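You operate a simulated robot arm through the tools that you are given. There is no shell and no other tool. Be economical: measure what you need, move in short steps, check, and stop when the job is done.

You run a simulated robot arm. Do the job below in one go: nothing can be reset, and whatever is moved stays where it is left.

## Task
Fold the clamped cream lipped blank further, to 90, and unclamp it.
Fine: set the fold machine's angle dial; let the green handle down before opening the clamp; the blank stays on the bed, the other lipped blank flat.

The check looks at the end state, three seconds after you hand in, the way a careful person would. Anything else that was tipped, shoved, dropped, spilled or broken makes it a failure. Flat cloth is picked up by pressing the open fingertips on it (5 to 10 N) and closing them slowly along it; thin cloth reads only 2 to 8 mm in the jaws.

## Robot
A 6-joint arm with a two-finger parallel gripper, fixed in place. Base frame: the origin is at the foot of the arm, x ahead of it, y to its left, z up. Readings come in m, rad, newtons and seconds.
With the tool pointing down near the work surface it reaches from about 0.32 to 0.7 m from the base axis. Its first joint turns from -2.897 to 2.897 rad. Payload 4.1 kg.
The tool frame sits at the grasp point between the pads (the TCP): z along the fingers, y along the line on which they close. The tips reach 0.023 m beyond it. The gripper opens to 0.094 m. The fingers are 0.038 m wide and 0.01 m thick; the gripper's body (0.054 by 0.096 m) begins 0.039 m behind the TCP.
Orientation is that of the tool frame in the base frame, as a unit quaternion [x, y, z, w]. With the fingers straight down and closing along the base's y, the tool's x points along the base's -x, its y along +y and its z along -z.

## Interface
- The arm moves only by the tool servo_tool. Its argument "moves" is a list of rows, each a list of 3 entries, a list of its own where there are three numbers: the shift along the base's x, y, z in m, then the turn, a rotation vector about the base's x, y, z in degrees, then the closure, from 0 (fully open) to 1 (shut). In form: [[[tx, ty, tz], [wx, wy, wz], hand], ...]. A call has 1 to 20 rows; each row shifts and turns the commanded pose from where the row before left it. Each row takes 0.2 s and may step no farther than 0.05 m and 0.15 rad from the row before; otherwise, or with a gripper value out of range, the whole call is refused. Where a pose cannot be reached the arm comes as near as it can. A force on the tool above 80 N (or 10 N above the force at the start of the call, whichever is more), or a blocked arm, ends the call early, and 0.2 s more pass. Each finger travels about 0.045 m/s and halts on what it meets, pressing with about 41 N; the grip force reading is that of the motor and also rises with nothing between the fingers. The clock runs only during rows and for 0.2 s after the last one: add rows that do not move to give the fingers time. The reply holds the time, the measured pose of the TCP, the force on the tool along the base axes, the opening and the grip force, in the units named above and with some noise, and new pictures: "pictures" is both (left out), scene, wrist or none.
- Cameras (640 x 400 px; columns grow to the right, rows downward): "scene" is fixed at [0.0558, -0.5062, 1.5761]; the picture's right is [0.48, -0.88, 0.00], its down [-0.73, -0.40, -0.56] and it looks along [0.49, 0.27, -0.83] (base axes); focal length 289 px, centre (320, 200). "wrist" rides on the gripper at [-0.039, 0, -0.044] in the tool frame; the picture's right is [0.00, -1.00, 0.00], its down [0.97, 0.00, -0.24] and it looks along [0.24, 0.00, 0.97] (tool axes); focal length 218 px, centre (320, 200). There is no depth. A picture from a camera that has moved, and an enlarged one, comes with that camera's place and axes in the base frame and with its lens. The place of the scene camera against the robot may be out by one fixed shift of up to 0.018 m in any direction.
- raise_lower(by): slides the trunk up (or, below 0, down) by that many m; the arm rides with it, the base frame stays. It gives what a move gives, with no picture.
- close_up(camera, box): a new picture of the part [left, top, right, bottom] of that camera's present view, enlarged. It takes no simulated time.
- job_done(): hands the job in; it is judged then, once.

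Work in short steps. Places have to be worked out from the pictures, the camera data and where the tool is seen: move nearer, look again, correct. Check each grasp and each placing, and mend what went wrong. You have 120 turns and 150 pictures in all, those below and enlarged ones among them. Open the gripper and draw the arm clear of the work before you hand the job in, unless the task says otherwise; then end with one line.

The tools are called by a JSON object that holds its "method" and its "body". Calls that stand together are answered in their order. servo_tool: Moves the arm, as the interface text tells. Its arguments: {"type":"object","properties":{"moves":{"type":"array"},"pictures":{"type":"string","enum":["both","scene","wrist","none"]}},"required":["moves"]} The other tools are called the same way: raise_lower (by) slides the trunk up or down; close_up (camera, box) takes an enlarged picture of a part of a camera's view; job_done () hands the job in.

At the start:

```text
clock: 0.0
eef_pos: [0.2881, -0.2852, 1.262]
orientation: [0.0, 1.0, 0.0, 0.0]
ft_force: [-0.6, 0.2, 1.6]
opening: 0.0943
grip_force: 0.1
trunk travel left (down, up): [-0.525, 0.065]
```

scene: 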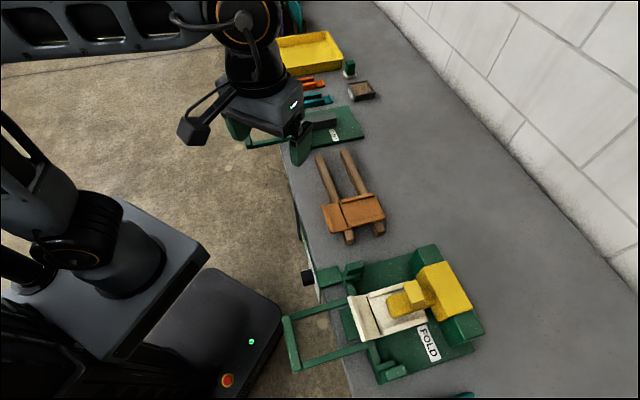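
wrist: 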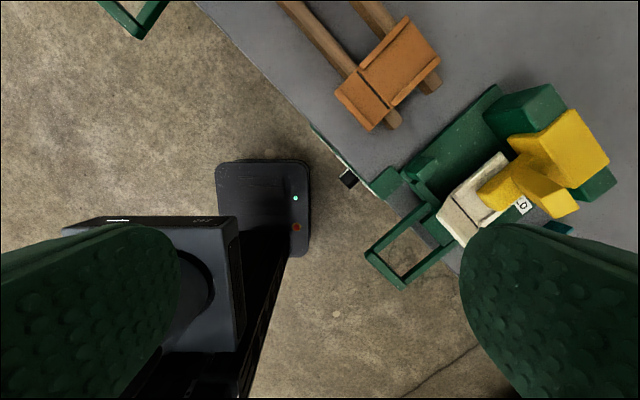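

I'll look closely at the fold machine before moving.

{"method": "close_up", "body": {"camera": "scene", "box": [270, 230, 500, 390]}}

{"method": "close_up", "body": {"camera": "wrist", "box": [300, 60, 640, 300]}}

{"method": "close_up", "body": {"camera": "scene", "box": [220, 20, 420, 250]}}

```text
2.50 times, centred on (385, 310) of scene
camera zoom: at [0.0558, -0.5062, 1.5761], right [0.48, -0.88, 0.0], down [-0.73, -0.4, -0.56], along [0.49, 0.27, -0.83], focal length 722 px, centre (158, -75)
```

zoom: 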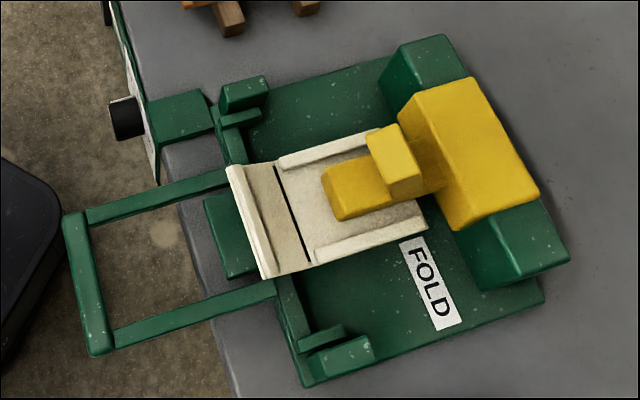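

```text
1.67 times, centred on (470, 180) of wrist
camera zoom: at [0.3258, -0.2848, 1.3059], right [0.0, -1.0, 0.0], down [-0.97, 0.0, 0.24], along [-0.24, 0.0, -0.97], focal length 364 px, centre (70, 233)
```

zoom: 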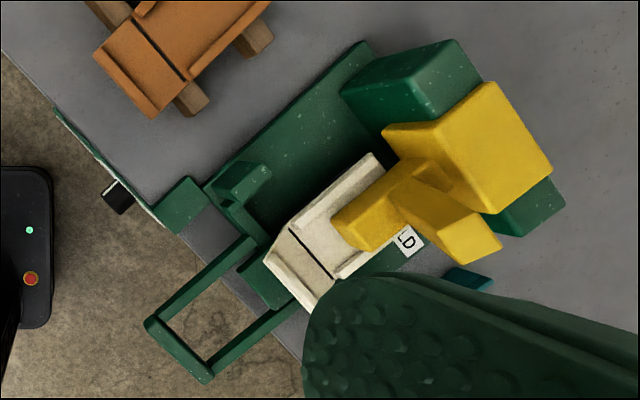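

```text
1.74 times, centred on (320, 135) of scene
camera zoom: at [0.0558, -0.5062, 1.5761], right [0.48, -0.88, 0.0], down [-0.73, -0.4, -0.56], along [0.49, 0.27, -0.83], focal length 502 px, centre (320, 313)
```

zoom: 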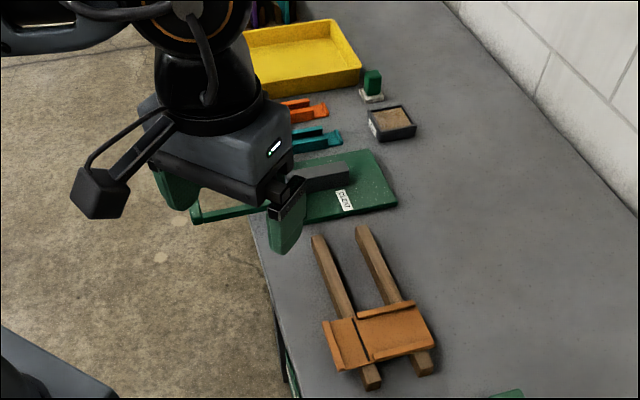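

The knob is on the front face near (0.24, -0.37, 0.9), and the handle sticks out over the bench edge. I turn the wrist to align with the machine and tilt a bit for a better look at the dial.

{"method": "servo_tool", "body": {"moves": [[[-0.01, 0, 0], [0, 0, -7.67], 0], [[-0.01, 0, 0], [0, 0, -7.67], 0], [[-0.01, 0, 0], [0, 0, -7.67], 0], [[-0.01, 0, 0], [0, 0, -7.67], 0], [[-0.01, 0, 0], [0, 0, -7.67], 0], [[-0.01, 0, 0], [0, 0, -7.67], 0], [[0, 0, -0.02], [-5.76, -5.52, 0], 0], [[0, 0, -0.02], [-5.76, -5.52, 0], 0], [[0, 0, -0.02], [-5.76, -5.52, 0], 0], [[0, 0, 0], [-5.76, -5.52, 0], 0], [[0, 0, 0], [-5.76, -5.52, 0], 0], [[0, 0, 0], [0, 0, 0], 0]]}}

```text
clock: 2.6
eef_pos: [0.2296, -0.2849, 1.2035]
orientation: [0.367, 0.865, -0.135, 0.314]
ft_force: [1.0, 0.5, 0.2]
opening: 0.0942
grip_force: 0.2
trunk travel left (down, up): [-0.525, 0.065]
camera wrist: at [0.2286, -0.2853, 1.2614], right [-0.72, -0.69, 0.0], down [-0.62, 0.65, -0.44], along [0.3, -0.32, -0.9], focal length 218 px, centre (320, 200)
```

scene: 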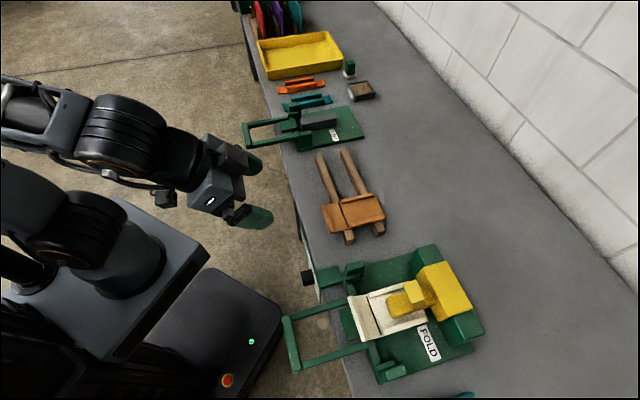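
wrist: 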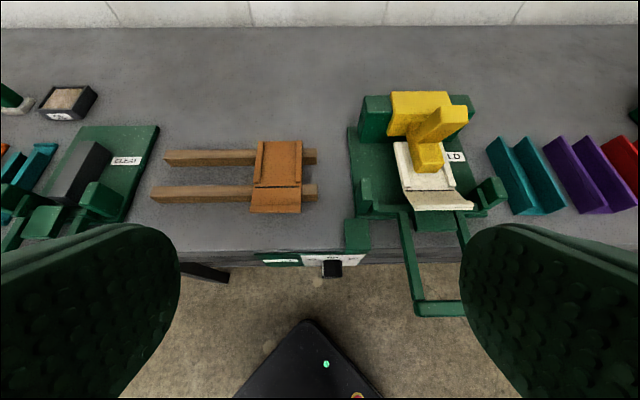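

Good aligned view; the knob estimates to about (0.25, -0.35). I move lower and back with more tilt to read the dial face.

{"method": "servo_tool", "body": {"moves": [[[-0.012, 0.005, -0.04], [-3.6, -3.45, 0], 0], [[-0.012, 0.005, -0.04], [-3.6, -3.45, 0], 0], [[-0.012, 0.005, -0.04], [-3.6, -3.45, 0], 0], [[-0.012, 0.005, -0.04], [-3.6, -3.45, 0], 0], [[-0.012, 0.005, -0.03], [-3.6, -3.45, 0], 0], [[0, 0, 0], [0, 0, 0], 0]], "pictures": "wrist"}}

```text
clock: 4.0
eef_pos: [0.1877, -0.368, 1.0647]
orientation: [0.33, 0.777, -0.211, 0.493]
ft_force: [-0.2, 1.3, 0.4]
opening: 0.0942
grip_force: 0.0
out of reach, approached as far as the arm can: row 2, 3, 4, 5
trunk travel left (down, up): [-0.525, 0.065]
camera wrist: at [0.1704, -0.3502, 1.1181], right [-0.72, -0.69, 0.0], down [-0.44, 0.45, -0.78], along [0.54, -0.56, -0.63], focal length 218 px, centre (320, 200)
```

wrist: 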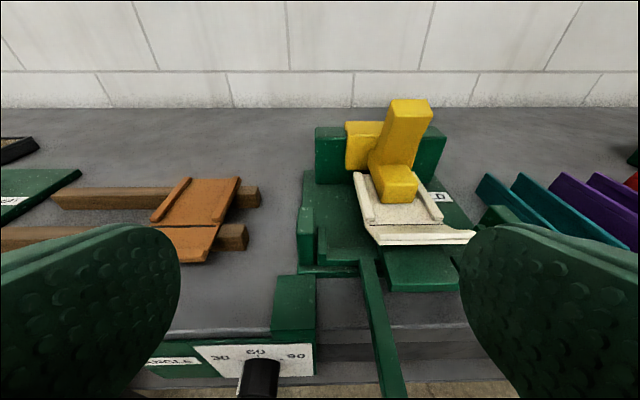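

The dial reads ANGLE 30/60/90. The arm is limited by shoulder height here, so I take a close-up, raise the tool, and then lower the trunk.

{"method": "close_up", "body": {"camera": "wrist", "box": [140, 300, 340, 400]}}

{"method": "servo_tool", "body": {"moves": [[[0, 0, 0.04], [0, 0, 0], 0], [[0, 0, 0.04], [0, 0, 0], 0], [[0, 0, 0.04], [0, 0, 0], 0], [[0, 0, 0.04], [0, 0, 0], 0], [[0, 0, 0], [0, 0, 0], 0]], "pictures": "none"}}

```text
3.20 times, centred on (240, 350) of wrist
camera zoom: at [0.1704, -0.3502, 1.1181], right [-0.72, -0.69, 0.0], down [-0.44, 0.45, -0.78], along [0.54, -0.56, -0.63], focal length 698 px, centre (576, -280)
```

zoom: 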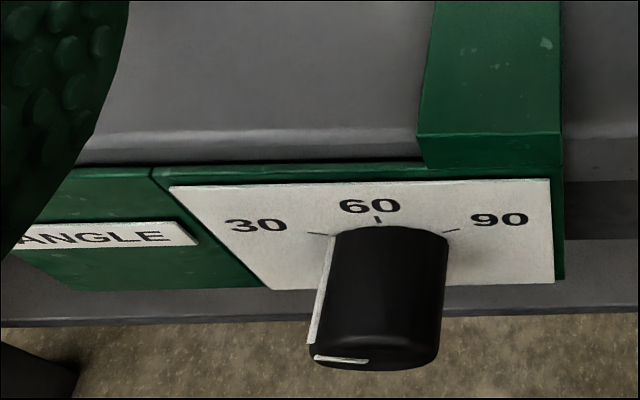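

```text
clock: 5.2
eef_pos: [0.1875, -0.3674, 1.2242]
orientation: [0.33, 0.777, -0.212, 0.492]
ft_force: [-0.4, 0.5, 0.8]
opening: 0.0942
grip_force: 0.0
trunk travel left (down, up): [-0.525, 0.065]
```

The knob's white mark points toward 30 and must go clockwise to 90. I lower the trunk by 0.2 to gain reach for a near-horizontal tool pose.

{"method": "raise_lower", "body": {"by": -0.18}}

{"method": "servo_tool", "body": {"moves": [[[-0.01, 0.03, 0], [0, 0, 0], 0], [[-0.01, 0.03, 0], [0, 0, 0], 0], [[-0.01, 0.02, 0], [0, 0, 0], 0], [[0, 0, 0], [0, 0, 0], 0]]}}

```text
clock: 7.2
eef_pos: [0.1878, -0.3684, 1.0444]
orientation: [0.33, 0.777, -0.211, 0.492]
ft_force: [-0.2, 0.4, -0.3]
opening: 0.0942
grip_force: 0.0
trunk travel left (down, up): [-0.345, 0.245]
```

```text
clock: 8.2
eef_pos: [0.1565, -0.2876, 1.0438]
orientation: [0.329, 0.777, -0.211, 0.493]
ft_force: [0.3, -0.2, 0.4]
opening: 0.0937
grip_force: 0.2
trunk travel left (down, up): [-0.345, 0.245]
camera wrist: at [0.1391, -0.2704, 1.0971], right [-0.72, -0.69, 0.0], down [-0.44, 0.45, -0.78], along [0.54, -0.56, -0.63], focal length 218 px, centre (320, 200)
```

scene: 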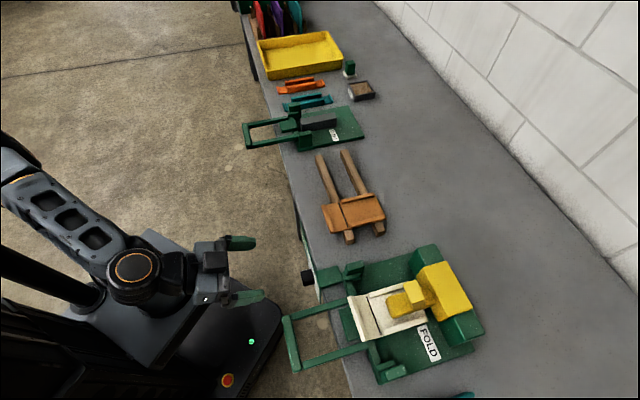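
wrist: 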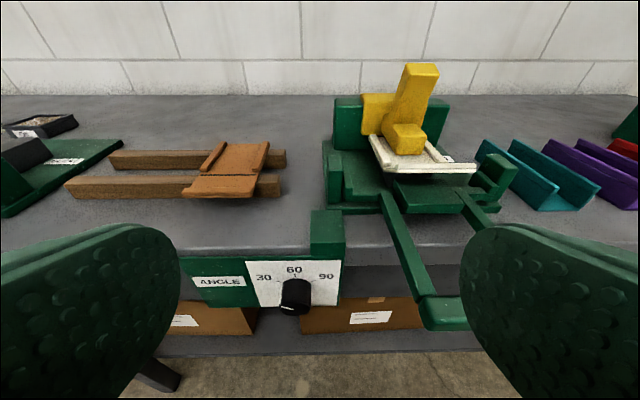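

Good view now. Close-up of dial and of the machine.

{"method": "close_up", "body": {"camera": "wrist", "box": [200, 240, 360, 340]}}

{"method": "close_up", "body": {"camera": "wrist", "box": [310, 50, 530, 340]}}

```text
4.00 times, centred on (280, 290) of wrist
camera zoom: at [0.1391, -0.2704, 1.0971], right [-0.72, -0.69, 0.0], down [-0.44, 0.45, -0.78], along [0.54, -0.56, -0.63], focal length 873 px, centre (480, -160)
```

zoom: 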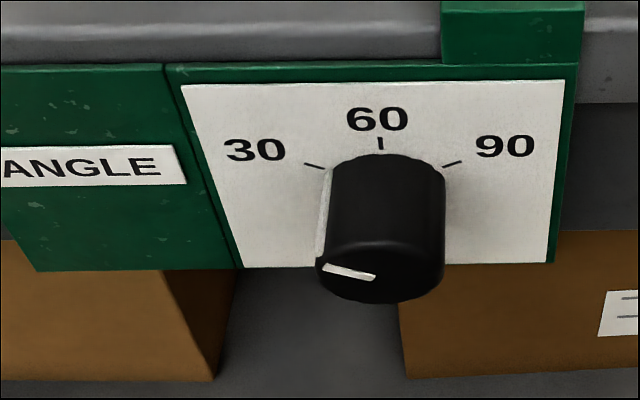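

```text
1.38 times, centred on (420, 195) of wrist
camera zoom: at [0.1391, -0.2704, 1.0971], right [-0.72, -0.69, 0.0], down [-0.44, 0.45, -0.78], along [0.54, -0.56, -0.63], focal length 301 px, centre (182, 207)
```

zoom: 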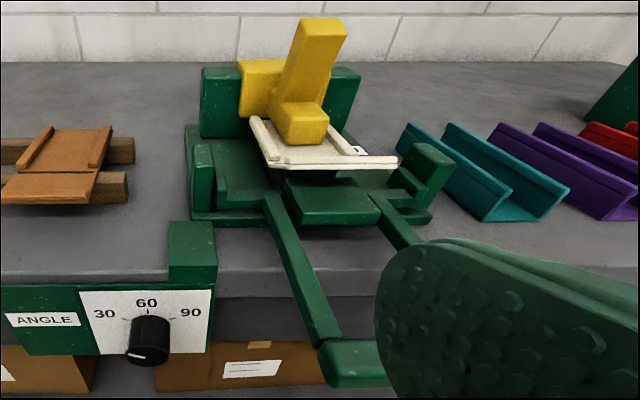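

The pointer is at 30. I level the tool to horizontal in front of the knob, standing off about 9 cm.

{"method": "servo_tool", "body": {"moves": [[[0, 0.003, -0.03], [-4.5, -4.31, 0], 0], [[0, 0.003, -0.03], [-4.5, -4.31, 0], 0], [[0, 0.003, -0.03], [-4.5, -4.31, 0], 0], [[0, 0.003, -0.03], [-4.5, -4.31, 0], 0], [[0, 0, -0.02], [0, 0, 0], 0], [[0, 0, 0], [0, 0, 0], 0]]}}

```text
clock: 9.6
eef_pos: [0.1422, -0.3761, 0.9649]
orientation: [0.275, 0.652, -0.278, 0.65]
ft_force: [0.7, 1.0, 13.1]
opening: 0.0934
grip_force: 0.1
out of reach, approached as far as the arm can: row 1, 2, 3, 4, 5
trunk travel left (down, up): [-0.345, 0.245]
camera wrist: at [0.1099, -0.3434, 1.0036], right [-0.72, -0.69, 0.01], down [-0.17, 0.17, -0.97], along [0.67, -0.7, -0.24], focal length 218 px, centre (320, 200)
```

scene: 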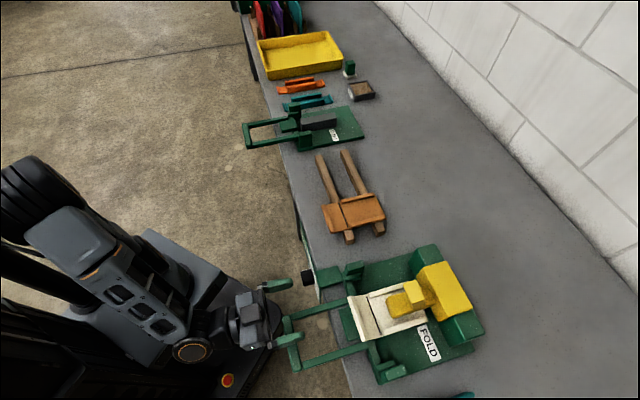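
wrist: 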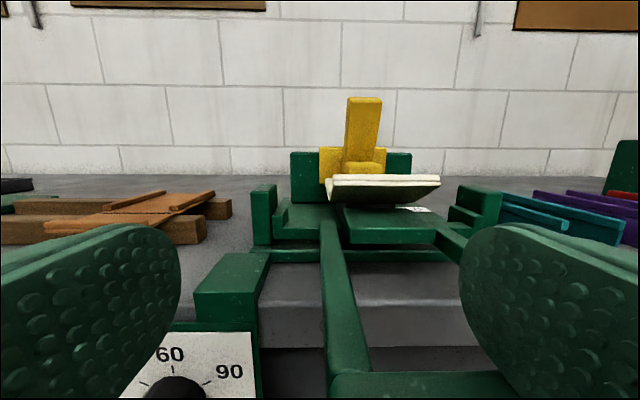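

The reach-limited move drifted toward the handle and reads 13 N upward: lift off immediately.

{"method": "servo_tool", "body": {"moves": [[[0, 0, 0.04], [0, 0, 0], 0], [[0, 0, 0.04], [0, 0, 0], 0], [[0, 0, 0.02], [0, 0, 0], 0], [[0, 0, 0], [0, 0, 0], 0]]}}

```text
clock: 10.6
eef_pos: [0.1417, -0.3741, 1.0628]
orientation: [0.276, 0.652, -0.278, 0.649]
ft_force: [-0.6, -0.4, 0.6]
opening: 0.0941
grip_force: 0.0
trunk travel left (down, up): [-0.345, 0.245]
camera wrist: at [0.11, -0.342, 1.1022], right [-0.72, -0.69, 0.0], down [-0.17, 0.17, -0.97], along [0.67, -0.7, -0.24], focal length 218 px, centre (320, 200)
```

scene: 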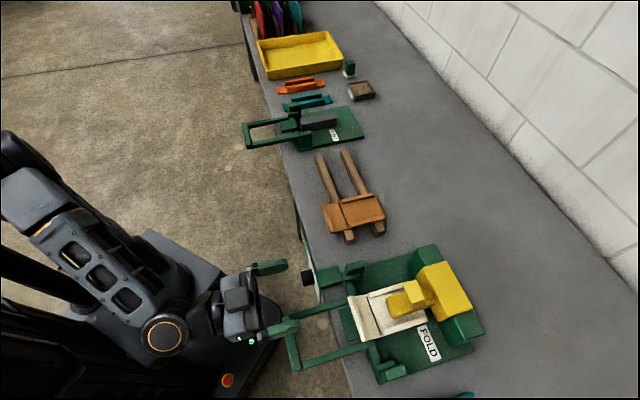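
wrist: 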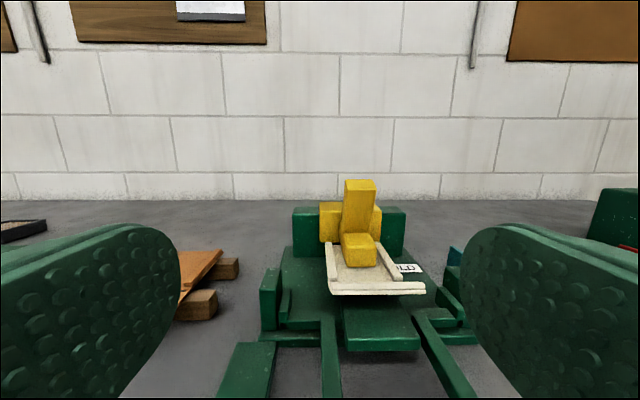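

No harm done. Lowering the trunk further lets the wrist fold in closer when horizontal, so I raise the tool and shift sideways away from the handle, then lower the trunk.

{"method": "servo_tool", "body": {"moves": [[[0, 0, 0.04], [0, 0, 0], 0], [[0, 0, 0.04], [0, 0, 0], 0], [[0.01, 0.01, 0.04], [0, 0, 0], 0], [[0.015, 0.015, 0.04], [0, 0, 0], 0], [[0.015, 0.015, 0.04], [0, 0, 0], 0], [[0, 0, 0], [0, 0, 0], 0]], "pictures": "none"}}

{"method": "raise_lower", "body": {"by": -0.2}}

{"method": "servo_tool", "body": {"moves": [[[-0.01, 0.01, 0], [0, 0, 0], 0], [[-0.01, 0.01, 0], [0, 0, 0], 0], [[0, 0, 0], [0, 0, 0], 0]]}}

```text
clock: 12.0
eef_pos: [0.1828, -0.336, 1.2646]
orientation: [0.277, 0.653, -0.278, 0.648]
ft_force: [-0.1, -0.4, -0.1]
opening: 0.094
grip_force: 0.1
trunk travel left (down, up): [-0.345, 0.245]
```

```text
clock: 14.2
eef_pos: [0.1826, -0.3365, 1.0649]
orientation: [0.276, 0.653, -0.278, 0.648]
ft_force: [-0.2, 0.8, 0.8]
opening: 0.0939
grip_force: 0.0
trunk travel left (down, up): [-0.145, 0.445]
```

```text
clock: 15.0
eef_pos: [0.163, -0.3154, 1.063]
orientation: [0.277, 0.653, -0.278, 0.648]
ft_force: [0.9, 0.8, 0.1]
opening: 0.0942
grip_force: 0.0
trunk travel left (down, up): [-0.145, 0.445]
camera wrist: at [0.1311, -0.2841, 1.1012], right [-0.72, -0.69, 0.0], down [-0.17, 0.17, -0.97], along [0.67, -0.7, -0.24], focal length 218 px, centre (320, 200)
```

scene: 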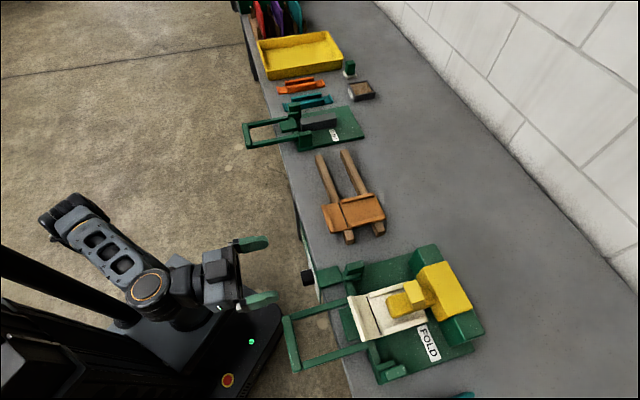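
wrist: 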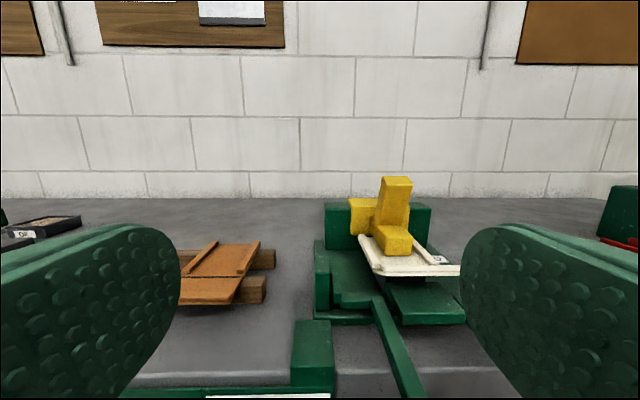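

Horizontal pose holds here. I step back a bit and down, watching for reach limits.

{"method": "servo_tool", "body": {"moves": [[[0, 0.01, -0.02], [0, 0, 0], 0], [[0, 0.01, -0.02], [0, 0, 0], 0], [[0, 0.01, -0.02], [0, 0, 0], 0], [[0, 0, -0.02], [0, 0, 0], 0], [[0, 0, -0.02], [0, 0, 0], 0], [[0, 0, 0], [0, 0, 0], 0]], "pictures": "wrist"}}

```text
clock: 16.4
eef_pos: [0.1632, -0.2871, 0.9622]
orientation: [0.277, 0.652, -0.278, 0.649]
ft_force: [-0.4, -0.5, 0.1]
opening: 0.0943
grip_force: 0.1
trunk travel left (down, up): [-0.145, 0.445]
camera wrist: at [0.1315, -0.2544, 1.0014], right [-0.72, -0.69, 0.0], down [-0.17, 0.17, -0.97], along [0.67, -0.7, -0.24], focal length 218 px, centre (320, 200)
```

wrist: 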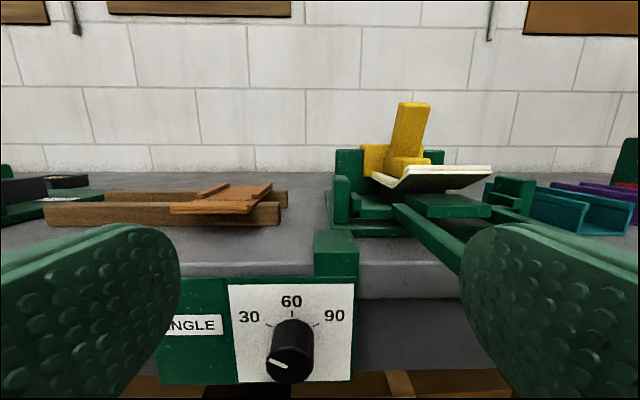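

Triangulated knob front centre ≈ (0.243, -0.336, 0.832), axis along d=(0.69,-0.72,0), ticks ±67° from top. I align sideways, then lower the trunk by 0.1.

{"method": "servo_tool", "body": {"moves": [[[0.0085, 0.0082, 0], [0, 0, 0], 0], [[0.0086, 0.0082, 0], [0, 0, 0], 0], [[0, 0, 0], [0, 0, 0], 0]], "pictures": "none"}}

{"method": "raise_lower", "body": {"by": -0.1}}

{"method": "servo_tool", "body": {"moves": [[[0, 0, -0.01], [0, 0, 0], 0], [[0, 0, -0.01], [0, 0, 0], 0], [[0, 0, -0.01], [0, 0, 0], 0], [[0, 0, 0], [0, 0, 0], 0]]}}

```text
clock: 17.2
eef_pos: [0.1795, -0.2698, 0.9629]
orientation: [0.278, 0.653, -0.28, 0.647]
ft_force: [-0.7, 0.1, -0.4]
opening: 0.094
grip_force: 0.0
trunk travel left (down, up): [-0.145, 0.445]
```

```text
clock: 18.5
eef_pos: [0.1798, -0.2709, 0.8633]
orientation: [0.277, 0.653, -0.279, 0.647]
ft_force: [0.0, -0.2, 0.3]
opening: 0.0939
grip_force: 0.0
trunk travel left (down, up): [-0.045, 0.545]
```

```text
clock: 19.5
eef_pos: [0.1809, -0.2689, 0.8324]
orientation: [0.277, 0.652, -0.279, 0.648]
ft_force: [0.2, 0.6, -0.1]
opening: 0.0941
grip_force: 0.1
trunk travel left (down, up): [-0.045, 0.545]
camera wrist: at [0.1486, -0.2367, 0.8709], right [-0.72, -0.69, 0.0], down [-0.17, 0.17, -0.97], along [0.67, -0.7, -0.24], focal length 218 px, centre (320, 200)
```

scene: 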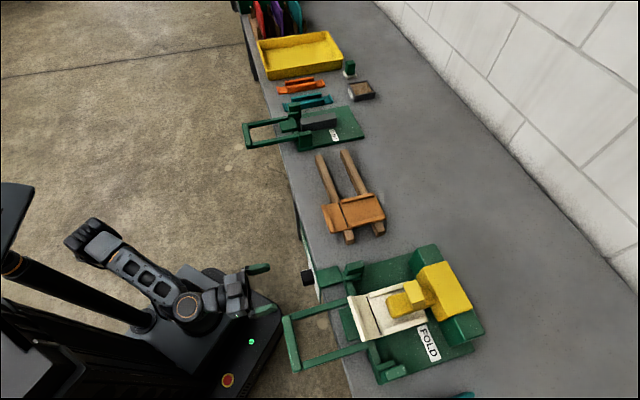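
wrist: 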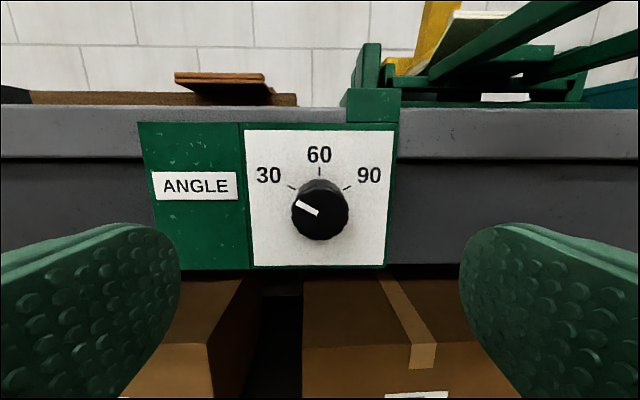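

Knob is centred. A close-up for exact pointer and tick angles.

{"method": "close_up", "body": {"camera": "wrist", "box": [240, 130, 400, 270]}}

```text
2.86 times, centred on (320, 200) of wrist
camera zoom: at [0.1486, -0.2367, 0.8709], right [-0.72, -0.69, 0.0], down [-0.17, 0.17, -0.97], along [0.67, -0.7, -0.24], focal length 624 px, centre (320, 200)
```

zoom: 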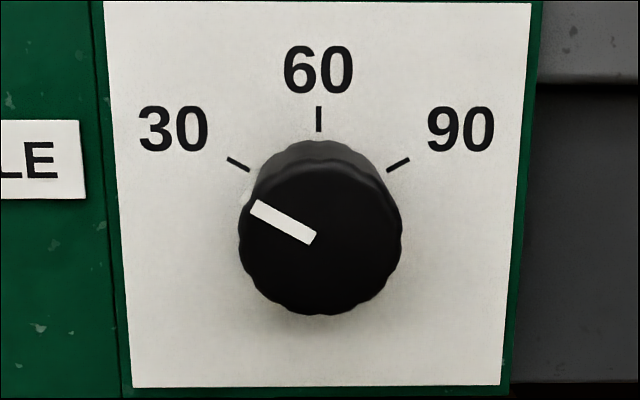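

Ticks are at ±60°, pointer about -62°. I pre-rotate the gripper 60° counter-clockwise at this standoff.

{"method": "servo_tool", "body": {"moves": [[[0, 0, 0], [-5.19, 5.415, 0], 0], [[0, 0, 0], [-5.19, 5.415, 0], 0], [[0, 0, 0], [-5.19, 5.415, 0], 0], [[0, 0, 0], [-5.19, 5.415, 0], 0], [[0, 0, 0], [-5.19, 5.415, 0], 0], [[0, 0, 0], [-5.19, 5.415, 0], 0], [[0, 0, 0], [-5.19, 5.415, 0], 0], [[0, 0, 0], [-5.19, 5.415, 0], 0], [[0, 0, 0], [0, 0, 0], 0]]}}

```text
clock: 21.5
eef_pos: [0.1799, -0.2693, 0.8324]
orientation: [-0.085, 0.703, -0.567, 0.421]
ft_force: [0.7, 0.0, 0.6]
opening: 0.094
grip_force: 0.1
trunk travel left (down, up): [-0.045, 0.545]
camera wrist: at [0.1724, -0.2135, 0.8516], right [-0.36, -0.34, 0.87], down [-0.78, -0.41, -0.48], along [0.52, -0.85, -0.12], focal length 218 px, centre (320, 200)
```

scene: 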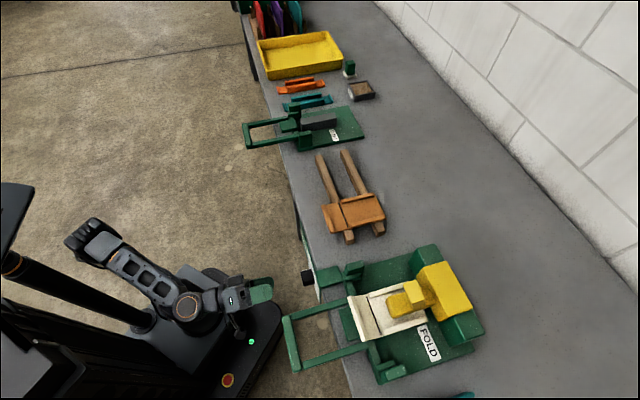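
wrist: 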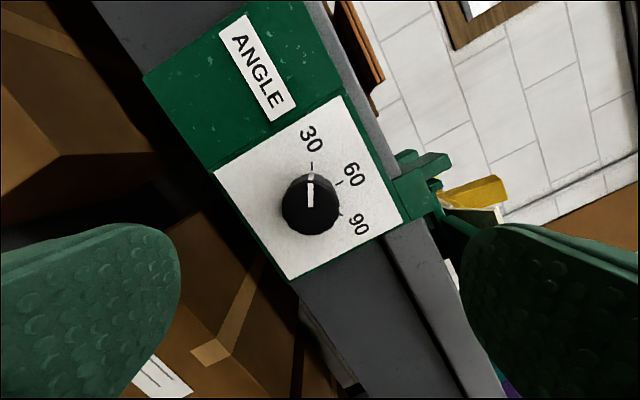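

Pointer appears exactly in line with the tool, so it is at 30. I advance 9 cm along the knob axis, with a small centring shift.

{"method": "servo_tool", "body": {"moves": [[[0.0177, -0.0144, -0.005], [0, 0, 0], 0], [[0.0157, -0.0164, 0], [0, 0, 0], 0], [[0.0157, -0.0164, 0], [0, 0, 0], 0], [[0.0138, -0.0144, 0], [0, 0, 0], 0], [[0, 0, 0], [0, 0, 0], 0]]}}

```text
clock: 22.7
eef_pos: [0.223, -0.3183, 0.8578]
orientation: [-0.085, 0.705, -0.565, 0.421]
ft_force: [0.4, 0.0, -0.5]
opening: 0.0941
grip_force: 0.0
out of reach, approached as far as the arm can: row 2, 3, 4
trunk travel left (down, up): [-0.045, 0.545]
camera wrist: at [0.216, -0.263, 0.8761], right [-0.36, -0.35, 0.87], down [-0.78, -0.4, -0.48], along [0.52, -0.85, -0.13], focal length 218 px, centre (320, 200)
```

scene: 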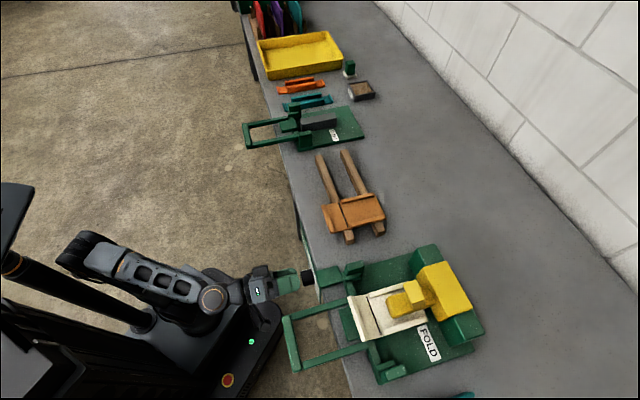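
wrist: 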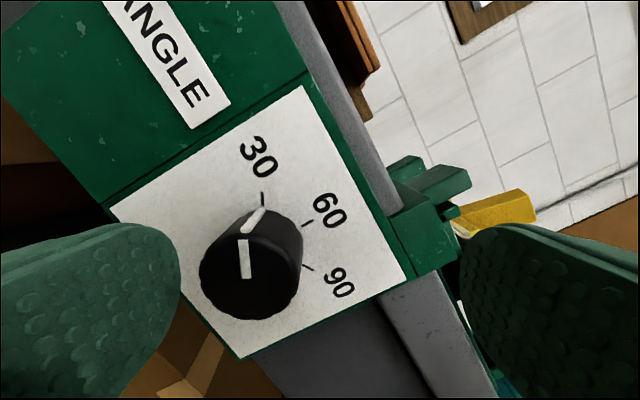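

The arm lifted off target due to a joint limit. I back off, raise the trunk somewhat, and try that configuration.

{"method": "servo_tool", "body": {"moves": [[[-0.0138, 0.0144, 0], [0, 0, 0], 0], [[-0.0138, 0.0144, 0], [0, 0, 0], 0], [[0, 0, 0], [0, 0, 0], 0]], "pictures": "none"}}

{"method": "raise_lower", "body": {"by": 0.1}}

{"method": "servo_tool", "body": {"moves": [[[0, 0, -0.03], [0, 0, 0], 0], [[0, 0, -0.03], [0, 0, 0], 0], [[0, 0, -0.03], [0, 0, 0], 0], [[0, 0, -0.02], [0, 0, 0], 0], [[0, 0, 0], [0, 0, 0], 0]], "pictures": "none"}}

```text
clock: 23.5
eef_pos: [0.197, -0.2896, 0.8569]
orientation: [-0.085, 0.703, -0.567, 0.421]
ft_force: [-0.8, 0.6, -0.1]
opening: 0.0941
grip_force: 0.0
trunk travel left (down, up): [-0.045, 0.545]
```

```text
clock: 24.8
eef_pos: [0.1975, -0.2896, 0.9582]
orientation: [-0.085, 0.702, -0.568, 0.421]
ft_force: [-0.3, -0.3, 0.4]
opening: 0.0941
grip_force: 0.0
trunk travel left (down, up): [-0.145, 0.445]
```

```text
clock: 26.0
eef_pos: [0.1777, -0.2877, 0.9151]
orientation: [-0.085, 0.704, -0.565, 0.421]
ft_force: [0.0, -0.9, 0.0]
opening: 0.0939
grip_force: 0.1
out of reach, approached as far as the arm can: row 2, 3, 4
trunk travel left (down, up): [-0.145, 0.445]
```

The raised trunk is worse with this roll. I roll back to level, lower the trunk again, and plan to turn the knob in two bites with positive roll.

{"method": "servo_tool", "body": {"moves": [[[0, 0, 0], [5.19, -5.415, 0], 0], [[0, 0, 0], [5.19, -5.415, 0], 0], [[0, 0, 0], [5.19, -5.415, 0], 0], [[0, 0, 0], [5.19, -5.415, 0], 0], [[0, 0, 0], [5.19, -5.415, 0], 0], [[0, 0, 0], [5.19, -5.415, 0], 0], [[0, 0, 0], [5.19, -5.415, 0], 0], [[0, 0, 0], [5.19, -5.415, 0], 0], [[0.01, 0.01, 0], [0, 0, 0], 0], [[0, 0, 0], [0, 0, 0], 0]], "pictures": "none"}}

{"method": "raise_lower", "body": {"by": -0.08}}

{"method": "servo_tool", "body": {"moves": [[[0, 0, 0], [5.19, -5.415, 0], 0], [[0, 0, 0], [5.19, -5.415, 0], 0], [[0, 0, 0], [5.19, -5.415, 0], 0], [[0, 0, 0], [5.19, -5.415, 0], 0], [[0, 0, 0], [5.19, -5.415, 0], 0], [[0, 0, 0], [5.19, -5.415, 0], 0], [[0, 0, 0], [5.19, -5.415, 0], 0], [[0, 0, 0], [5.19, -5.415, 0], 0], [[0, 0, 0], [0, 0, 0], 0]]}}

```text
clock: 28.2
eef_pos: [0.1894, -0.281, 0.9191]
orientation: [0.277, 0.653, -0.277, 0.648]
ft_force: [0.6, 0.8, -0.9]
opening: 0.0939
grip_force: 0.0
out of reach, approached as far as the arm can: row 9
trunk travel left (down, up): [-0.145, 0.445]
```

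```text
clock: 29.4
eef_pos: [0.1885, -0.2812, 0.8393]
orientation: [0.278, 0.652, -0.278, 0.649]
ft_force: [-0.4, -0.3, -0.3]
opening: 0.094
grip_force: 0.1
trunk travel left (down, up): [-0.065, 0.525]
```

```text
clock: 31.4
eef_pos: [0.1891, -0.2824, 0.8387]
orientation: [0.566, 0.426, 0.085, 0.7]
ft_force: [0.3, -0.1, 0.6]
opening: 0.0939
grip_force: 0.0
trunk travel left (down, up): [-0.065, 0.525]
camera wrist: at [0.1323, -0.2737, 0.8576], right [-0.36, -0.35, -0.87], down [0.44, 0.76, -0.49], along [0.82, -0.55, -0.12], focal length 218 px, centre (320, 200)
```

scene: 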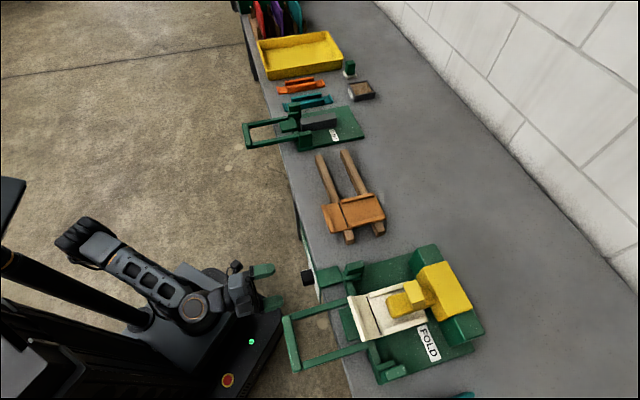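
wrist: 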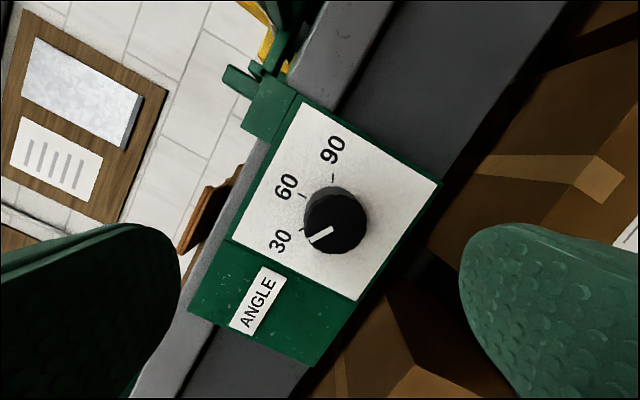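

Roll +60 works here. The forward limit seems to be wrist pitch, so I'll tilt the tool down by 14° and use the lowest trunk position.

{"method": "servo_tool", "body": {"moves": [[[0, 0, 0], [-5.19, 5.415, 0], 0], [[0, 0, 0], [-5.19, 5.415, 0], 0], [[0, 0, 0], [-5.19, 5.415, 0], 0], [[0, 0, 0], [-5.19, 5.415, 0], 0], [[0, 0, 0], [-5.19, 5.415, 0], 0], [[0, 0, 0], [-5.19, 5.415, 0], 0], [[0, 0, 0], [-5.19, 5.415, 0], 0], [[0, 0, 0], [-5.19, 5.415, 0], 0], [[0, 0, 0.02], [5.05, 4.85, 0], 0], [[0, 0, 0.02], [5.05, 4.85, 0], 0], [[0, 0, 0], [0, 0, 0], 0]], "pictures": "none"}}

{"method": "raise_lower", "body": {"by": -0.06}}

{"method": "servo_tool", "body": {"moves": [[[0.0116, -0.0102, 0.005], [0, 0, 0], 0], [[0, 0, 0.005], [0, 0, 0], 0], [[0, 0, 0], [0, 0, 0], 0]]}}

```text
clock: 33.8
eef_pos: [0.1886, -0.2826, 0.8788]
orientation: [0.309, 0.727, -0.242, 0.563]
ft_force: [0.2, 0.8, 0.0]
opening: 0.0942
grip_force: 0.0
trunk travel left (down, up): [-0.065, 0.525]
```

```text
clock: 34.8
eef_pos: [0.1888, -0.2831, 0.8185]
orientation: [0.309, 0.726, -0.243, 0.564]
ft_force: [-0.1, -0.7, 0.2]
opening: 0.0939
grip_force: 0.0
trunk travel left (down, up): [-0.005, 0.585]
```

```text
clock: 35.6
eef_pos: [0.201, -0.2931, 0.8291]
orientation: [0.309, 0.727, -0.243, 0.564]
ft_force: [-0.8, 0.4, -0.4]
opening: 0.094
grip_force: 0.1
trunk travel left (down, up): [-0.005, 0.585]
camera wrist: at [0.1759, -0.2679, 0.8771], right [-0.72, -0.69, 0.0], down [-0.33, 0.34, -0.88], along [0.61, -0.64, -0.47], focal length 218 px, centre (320, 200)
```

scene: 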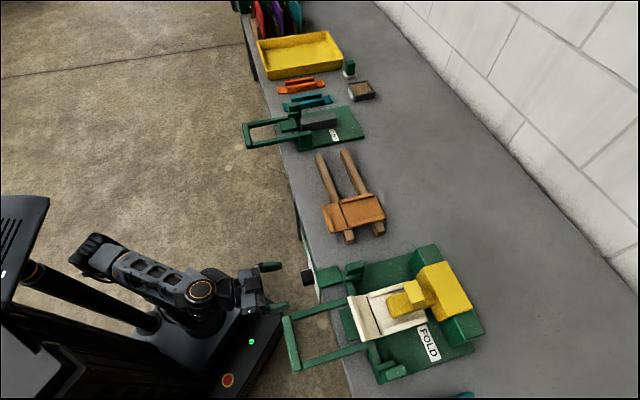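
wrist: 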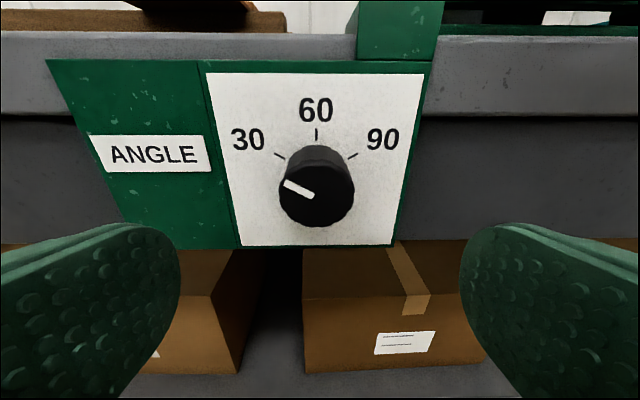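

Knob is centred. Advance about 5.4 cm along the axis with tool z ≈ 0.833.

{"method": "servo_tool", "body": {"moves": [[[0.0125, -0.013, 0.003], [0, 0, 0], 0], [[0.0125, -0.013, 0], [0, 0, 0], 0], [[0.0125, -0.013, 0], [0, 0, 0], 0], [[0, 0, 0], [0, 0, 0], 0]]}}

```text
clock: 36.6
eef_pos: [0.2369, -0.3315, 0.8311]
orientation: [0.309, 0.727, -0.243, 0.564]
ft_force: [-0.3, 0.3, -0.1]
opening: 0.0942
grip_force: 0.0
trunk travel left (down, up): [-0.005, 0.585]
camera wrist: at [0.2123, -0.307, 0.8795], right [-0.72, -0.69, 0.0], down [-0.33, 0.34, -0.88], along [0.61, -0.64, -0.47], focal length 218 px, centre (320, 200)
```

scene: 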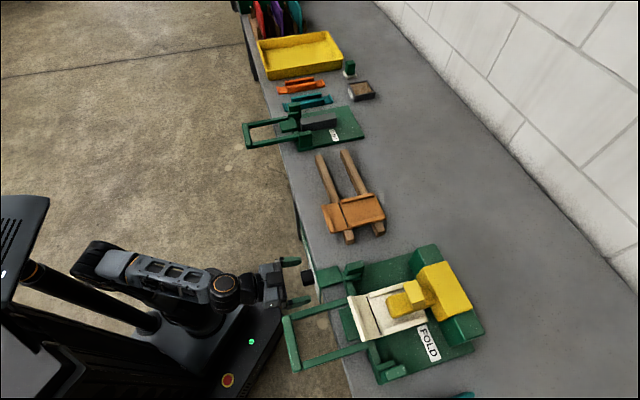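
wrist: 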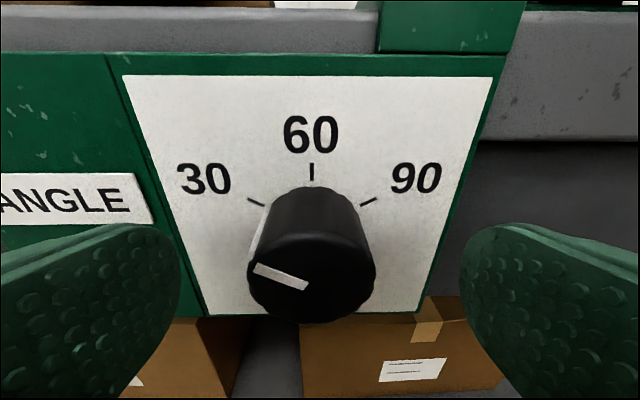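

Well placed; nudge 3 mm sideways and 4 mm forward, then close on the knob.

{"method": "servo_tool", "body": {"moves": [[[0.005, -0.0008, 0], [0, 0, 0], 0], [[0, 0, 0], [0, 0, 0], 0.5], [[0, 0, 0], [0, 0, 0], 0.8], [[0, 0, 0], [0, 0, 0], 0.8], [[0, 0, 0], [0, 0, 0], 0.8], [[0, 0, 0], [0, 0, 0], 0.8], [[0, 0, 0], [0, 0, 0], 0.8]]}}

```text
clock: 38.2
eef_pos: [0.2416, -0.3329, 0.8309]
orientation: [0.308, 0.727, -0.242, 0.564]
ft_force: [-1.4, -4.1, 0.6]
opening: 0.0389
grip_force: 44.8
trunk travel left (down, up): [-0.005, 0.585]
camera wrist: at [0.2171, -0.3081, 0.8795], right [-0.72, -0.69, 0.0], down [-0.33, 0.34, -0.88], along [0.61, -0.64, -0.47], focal length 218 px, centre (320, 200)
```

scene: 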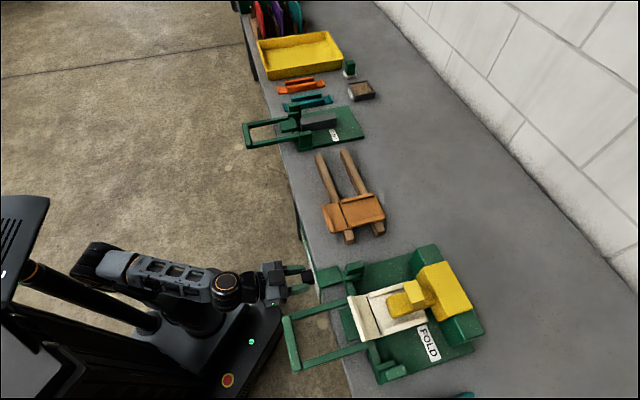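
wrist: 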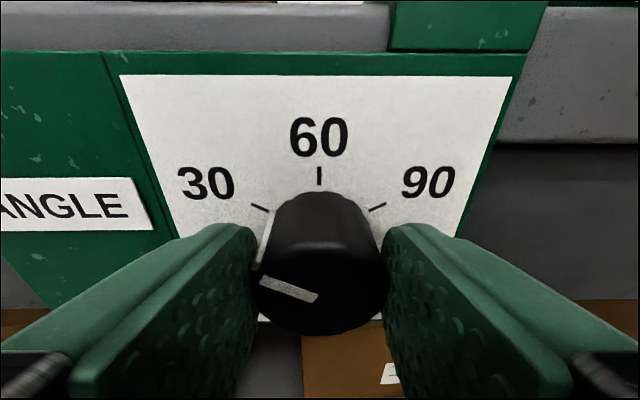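

Knob gripped (39 mm). Turn 30° clockwise first and check.

{"method": "servo_tool", "body": {"moves": [[[0, 0, 0], [5.19, -5.415, 0], 0.8], [[0, 0, 0], [5.19, -5.415, 0], 0.8], [[0, 0, 0], [5.19, -5.415, 0], 0.8], [[0, 0, 0], [5.19, -5.415, 0], 0.8], [[0, 0, 0], [0, 0, 0], 0.8]], "pictures": "wrist"}}

```text
clock: 39.4
eef_pos: [0.2401, -0.334, 0.8307]
orientation: [0.447, 0.638, -0.046, 0.625]
ft_force: [-33.5, -14.0, -7.0]
opening: 0.0388
grip_force: 44.6
trunk travel left (down, up): [-0.005, 0.585]
camera wrist: at [0.1976, -0.3267, 0.8723], right [-0.63, -0.6, -0.5], down [-0.01, 0.65, -0.76], along [0.78, -0.48, -0.41], focal length 218 px, centre (320, 200)
```

wrist: 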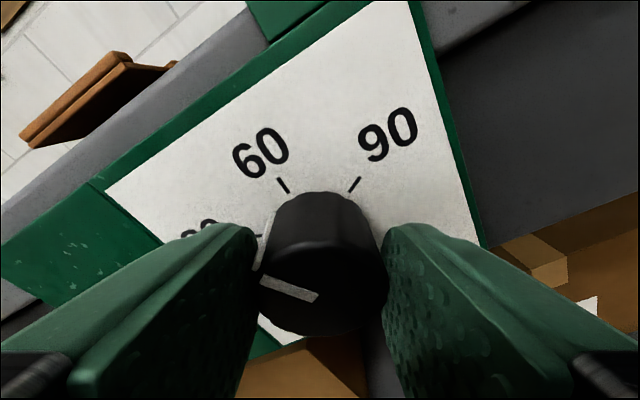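

Knob follows. There's a 34 N side load, so I relieve with a small shift toward -h and continue another 30°.

{"method": "servo_tool", "body": {"moves": [[[-0.0015, -0.0014, 0], [0, 0, 0], 0.8], [[0, 0, 0], [5.19, -5.415, 0], 0.8], [[0, 0, 0], [5.19, -5.415, 0], 0.8], [[0, 0, 0], [5.19, -5.415, 0], 0.8], [[0, 0, 0], [5.19, -5.415, 0], 0.8], [[0, 0, 0], [0, 0, 0], 0.8]], "pictures": "wrist"}}

```text
clock: 40.8
eef_pos: [0.2384, -0.3357, 0.8281]
orientation: [0.553, 0.508, 0.154, 0.643]
ft_force: [-35.4, -9.7, -29.2]
opening: 0.0386
grip_force: 45.0
trunk travel left (down, up): [-0.005, 0.585]
camera wrist: at [0.1834, -0.3405, 0.8525], right [-0.36, -0.34, -0.87], down [0.23, 0.87, -0.44], along [0.9, -0.36, -0.24], focal length 218 px, centre (320, 200)
```

wrist: 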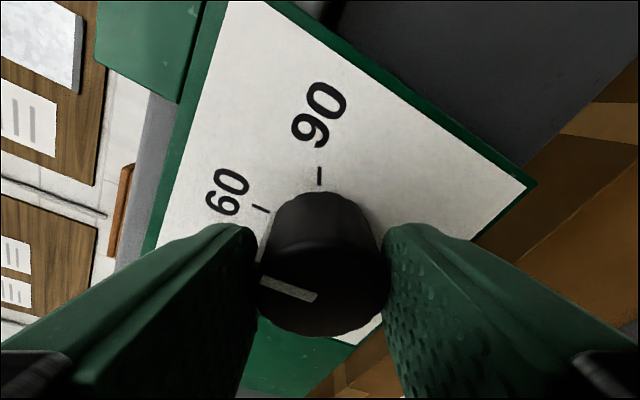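

The pointer now is at 60. Open, roll back 60°, and re-centre.

{"method": "servo_tool", "body": {"moves": [[[0, 0, 0], [0, 0, 0], 0.4], [[0, 0, 0], [0, 0, 0], 0], [[0, 0, 0], [0, 0, 0], 0], [[0, 0, 0], [0, 0, 0], 0], [[0, 0, 0], [-5.19, 5.415, 0], 0], [[0, 0, 0], [-5.19, 5.415, 0], 0], [[0, 0, 0], [-5.19, 5.415, 0], 0], [[0, 0, 0], [-5.19, 5.415, 0], 0], [[0, 0, 0], [-5.19, 5.415, 0], 0], [[0, 0, 0], [-5.19, 5.415, 0], 0], [[0, 0, 0], [-5.19, 5.415, 0], 0], [[0, 0, 0], [-5.19, 5.415, 0], 0], [[0, 0, 0], [0, 0, 0], 0]], "pictures": "wrist"}}

```text
clock: 43.6
eef_pos: [0.242, -0.3332, 0.8317]
orientation: [0.308, 0.727, -0.243, 0.563]
ft_force: [0.8, 0.3, 0.1]
opening: 0.0939
grip_force: 0.2
trunk travel left (down, up): [-0.005, 0.585]
camera wrist: at [0.2165, -0.3096, 0.88], right [-0.72, -0.69, 0.01], down [-0.33, 0.34, -0.88], along [0.61, -0.64, -0.47], focal length 218 px, centre (320, 200)
```

wrist: 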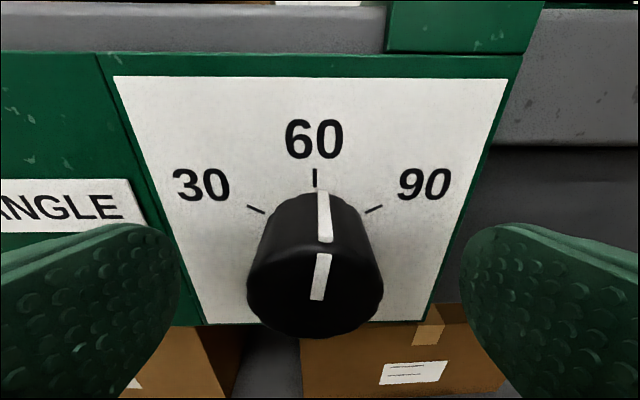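

Pointer at 60, slightly past. Regrip and turn about 52° with small relief shifts, then check.

{"method": "servo_tool", "body": {"moves": [[[0, 0, 0], [0, 0, 0], 0.5], [[0, 0, 0], [0, 0, 0], 0.8], [[0, 0, 0], [0, 0, 0], 0.8], [[0, 0, 0], [0, 0, 0], 0.8], [[0, 0, 0], [0, 0, 0], 0.8], [[0, 0, 0], [0, 0, 0], 0.8], [[-0.0005, -0.0005, -0.0005], [5.19, -5.415, 0], 0.8], [[-0.0005, -0.0005, -0.0005], [5.19, -5.415, 0], 0.8], [[-0.0005, -0.0005, -0.0005], [5.19, -5.415, 0], 0.8], [[-0.0005, -0.0005, -0.0005], [5.19, -5.415, 0], 0.8], [[-0.0005, -0.0005, -0.0005], [5.19, -5.415, 0], 0.8], [[-0.0005, -0.0005, -0.0005], [5.19, -5.415, 0], 0.8], [[0, 0, 0], [5.19, -5.415, 0], 0.8], [[0, 0, 0], [0, 0, 0], 0.8]], "pictures": "wrist"}}

{"method": "servo_tool", "body": {"moves": [[[0, 0, 0], [0, 0, 0], 0.4], [[0, 0, 0], [0, 0, 0], 0], [[0, 0, 0], [0, 0, 0], 0], [[0, 0, 0], [0, 0, 0], 0], [[0, 0, 0], [-5.19, 5.415, 0], 0], [[0, 0, 0], [-5.19, 5.415, 0], 0], [[0, 0, 0], [-5.19, 5.415, 0], 0], [[0, 0, 0], [-5.19, 5.415, 0], 0], [[0, 0, 0], [-5.19, 5.415, 0], 0], [[0, 0, 0], [-5.19, 5.415, 0], 0], [[0, 0, 0], [-5.19, 5.415, 0], 0], [[-0.014, 0.0144, 0], [0, 0, 0], 0], [[-0.014, 0.0144, 0], [0, 0, 0], 0], [[-0.007, 0.007, 0], [0, 0, 0], 0], [[0, 0, 0], [0, 0, 0], 0]], "pictures": "wrist"}}

```text
clock: 46.6
eef_pos: [0.2382, -0.337, 0.8299]
orientation: [0.526, 0.546, 0.104, 0.644]
ft_force: [17.8, 3.7, 20.1]
opening: 0.0386
grip_force: 45.3
trunk travel left (down, up): [-0.005, 0.585]
camera wrist: at [0.1859, -0.3384, 0.8586], right [-0.44, -0.43, -0.79], down [0.18, 0.82, -0.54], along [0.88, -0.38, -0.29], focal length 218 px, centre (320, 200)
```

wrist: 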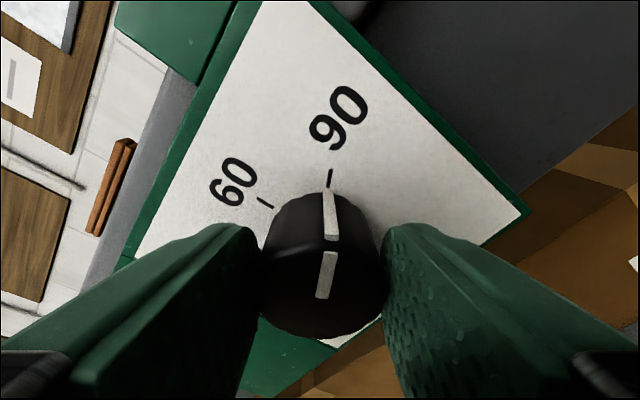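

```text
clock: 49.8
eef_pos: [0.2016, -0.3002, 0.8295]
orientation: [0.309, 0.727, -0.242, 0.563]
ft_force: [0.5, 0.7, 0.3]
opening: 0.0942
grip_force: 0.1
trunk travel left (down, up): [-0.005, 0.585]
camera wrist: at [0.1784, -0.2756, 0.8764], right [-0.72, -0.69, 0.0], down [-0.33, 0.34, -0.88], along [0.61, -0.64, -0.47], focal length 218 px, centre (320, 200)
```

wrist: 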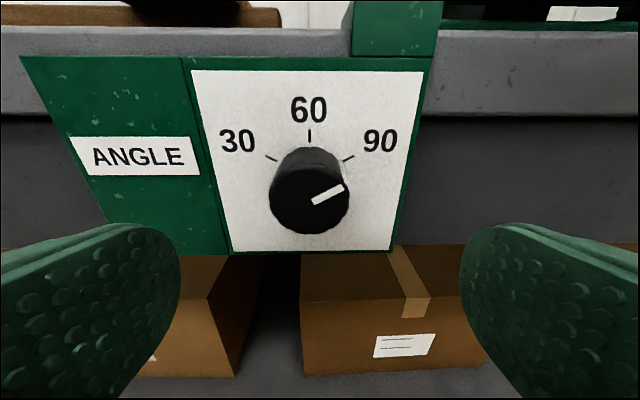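

{"method": "close_up", "body": {"camera": "wrist", "box": [230, 90, 390, 250]}}

```text
2.50 times, centred on (310, 170) of wrist
camera zoom: at [0.1784, -0.2756, 0.8764], right [-0.72, -0.69, 0.0], down [-0.33, 0.34, -0.88], along [0.61, -0.64, -0.47], focal length 546 px, centre (345, 275)
```

zoom: 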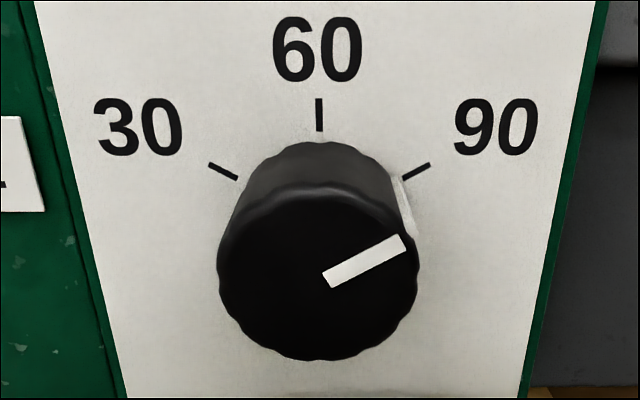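

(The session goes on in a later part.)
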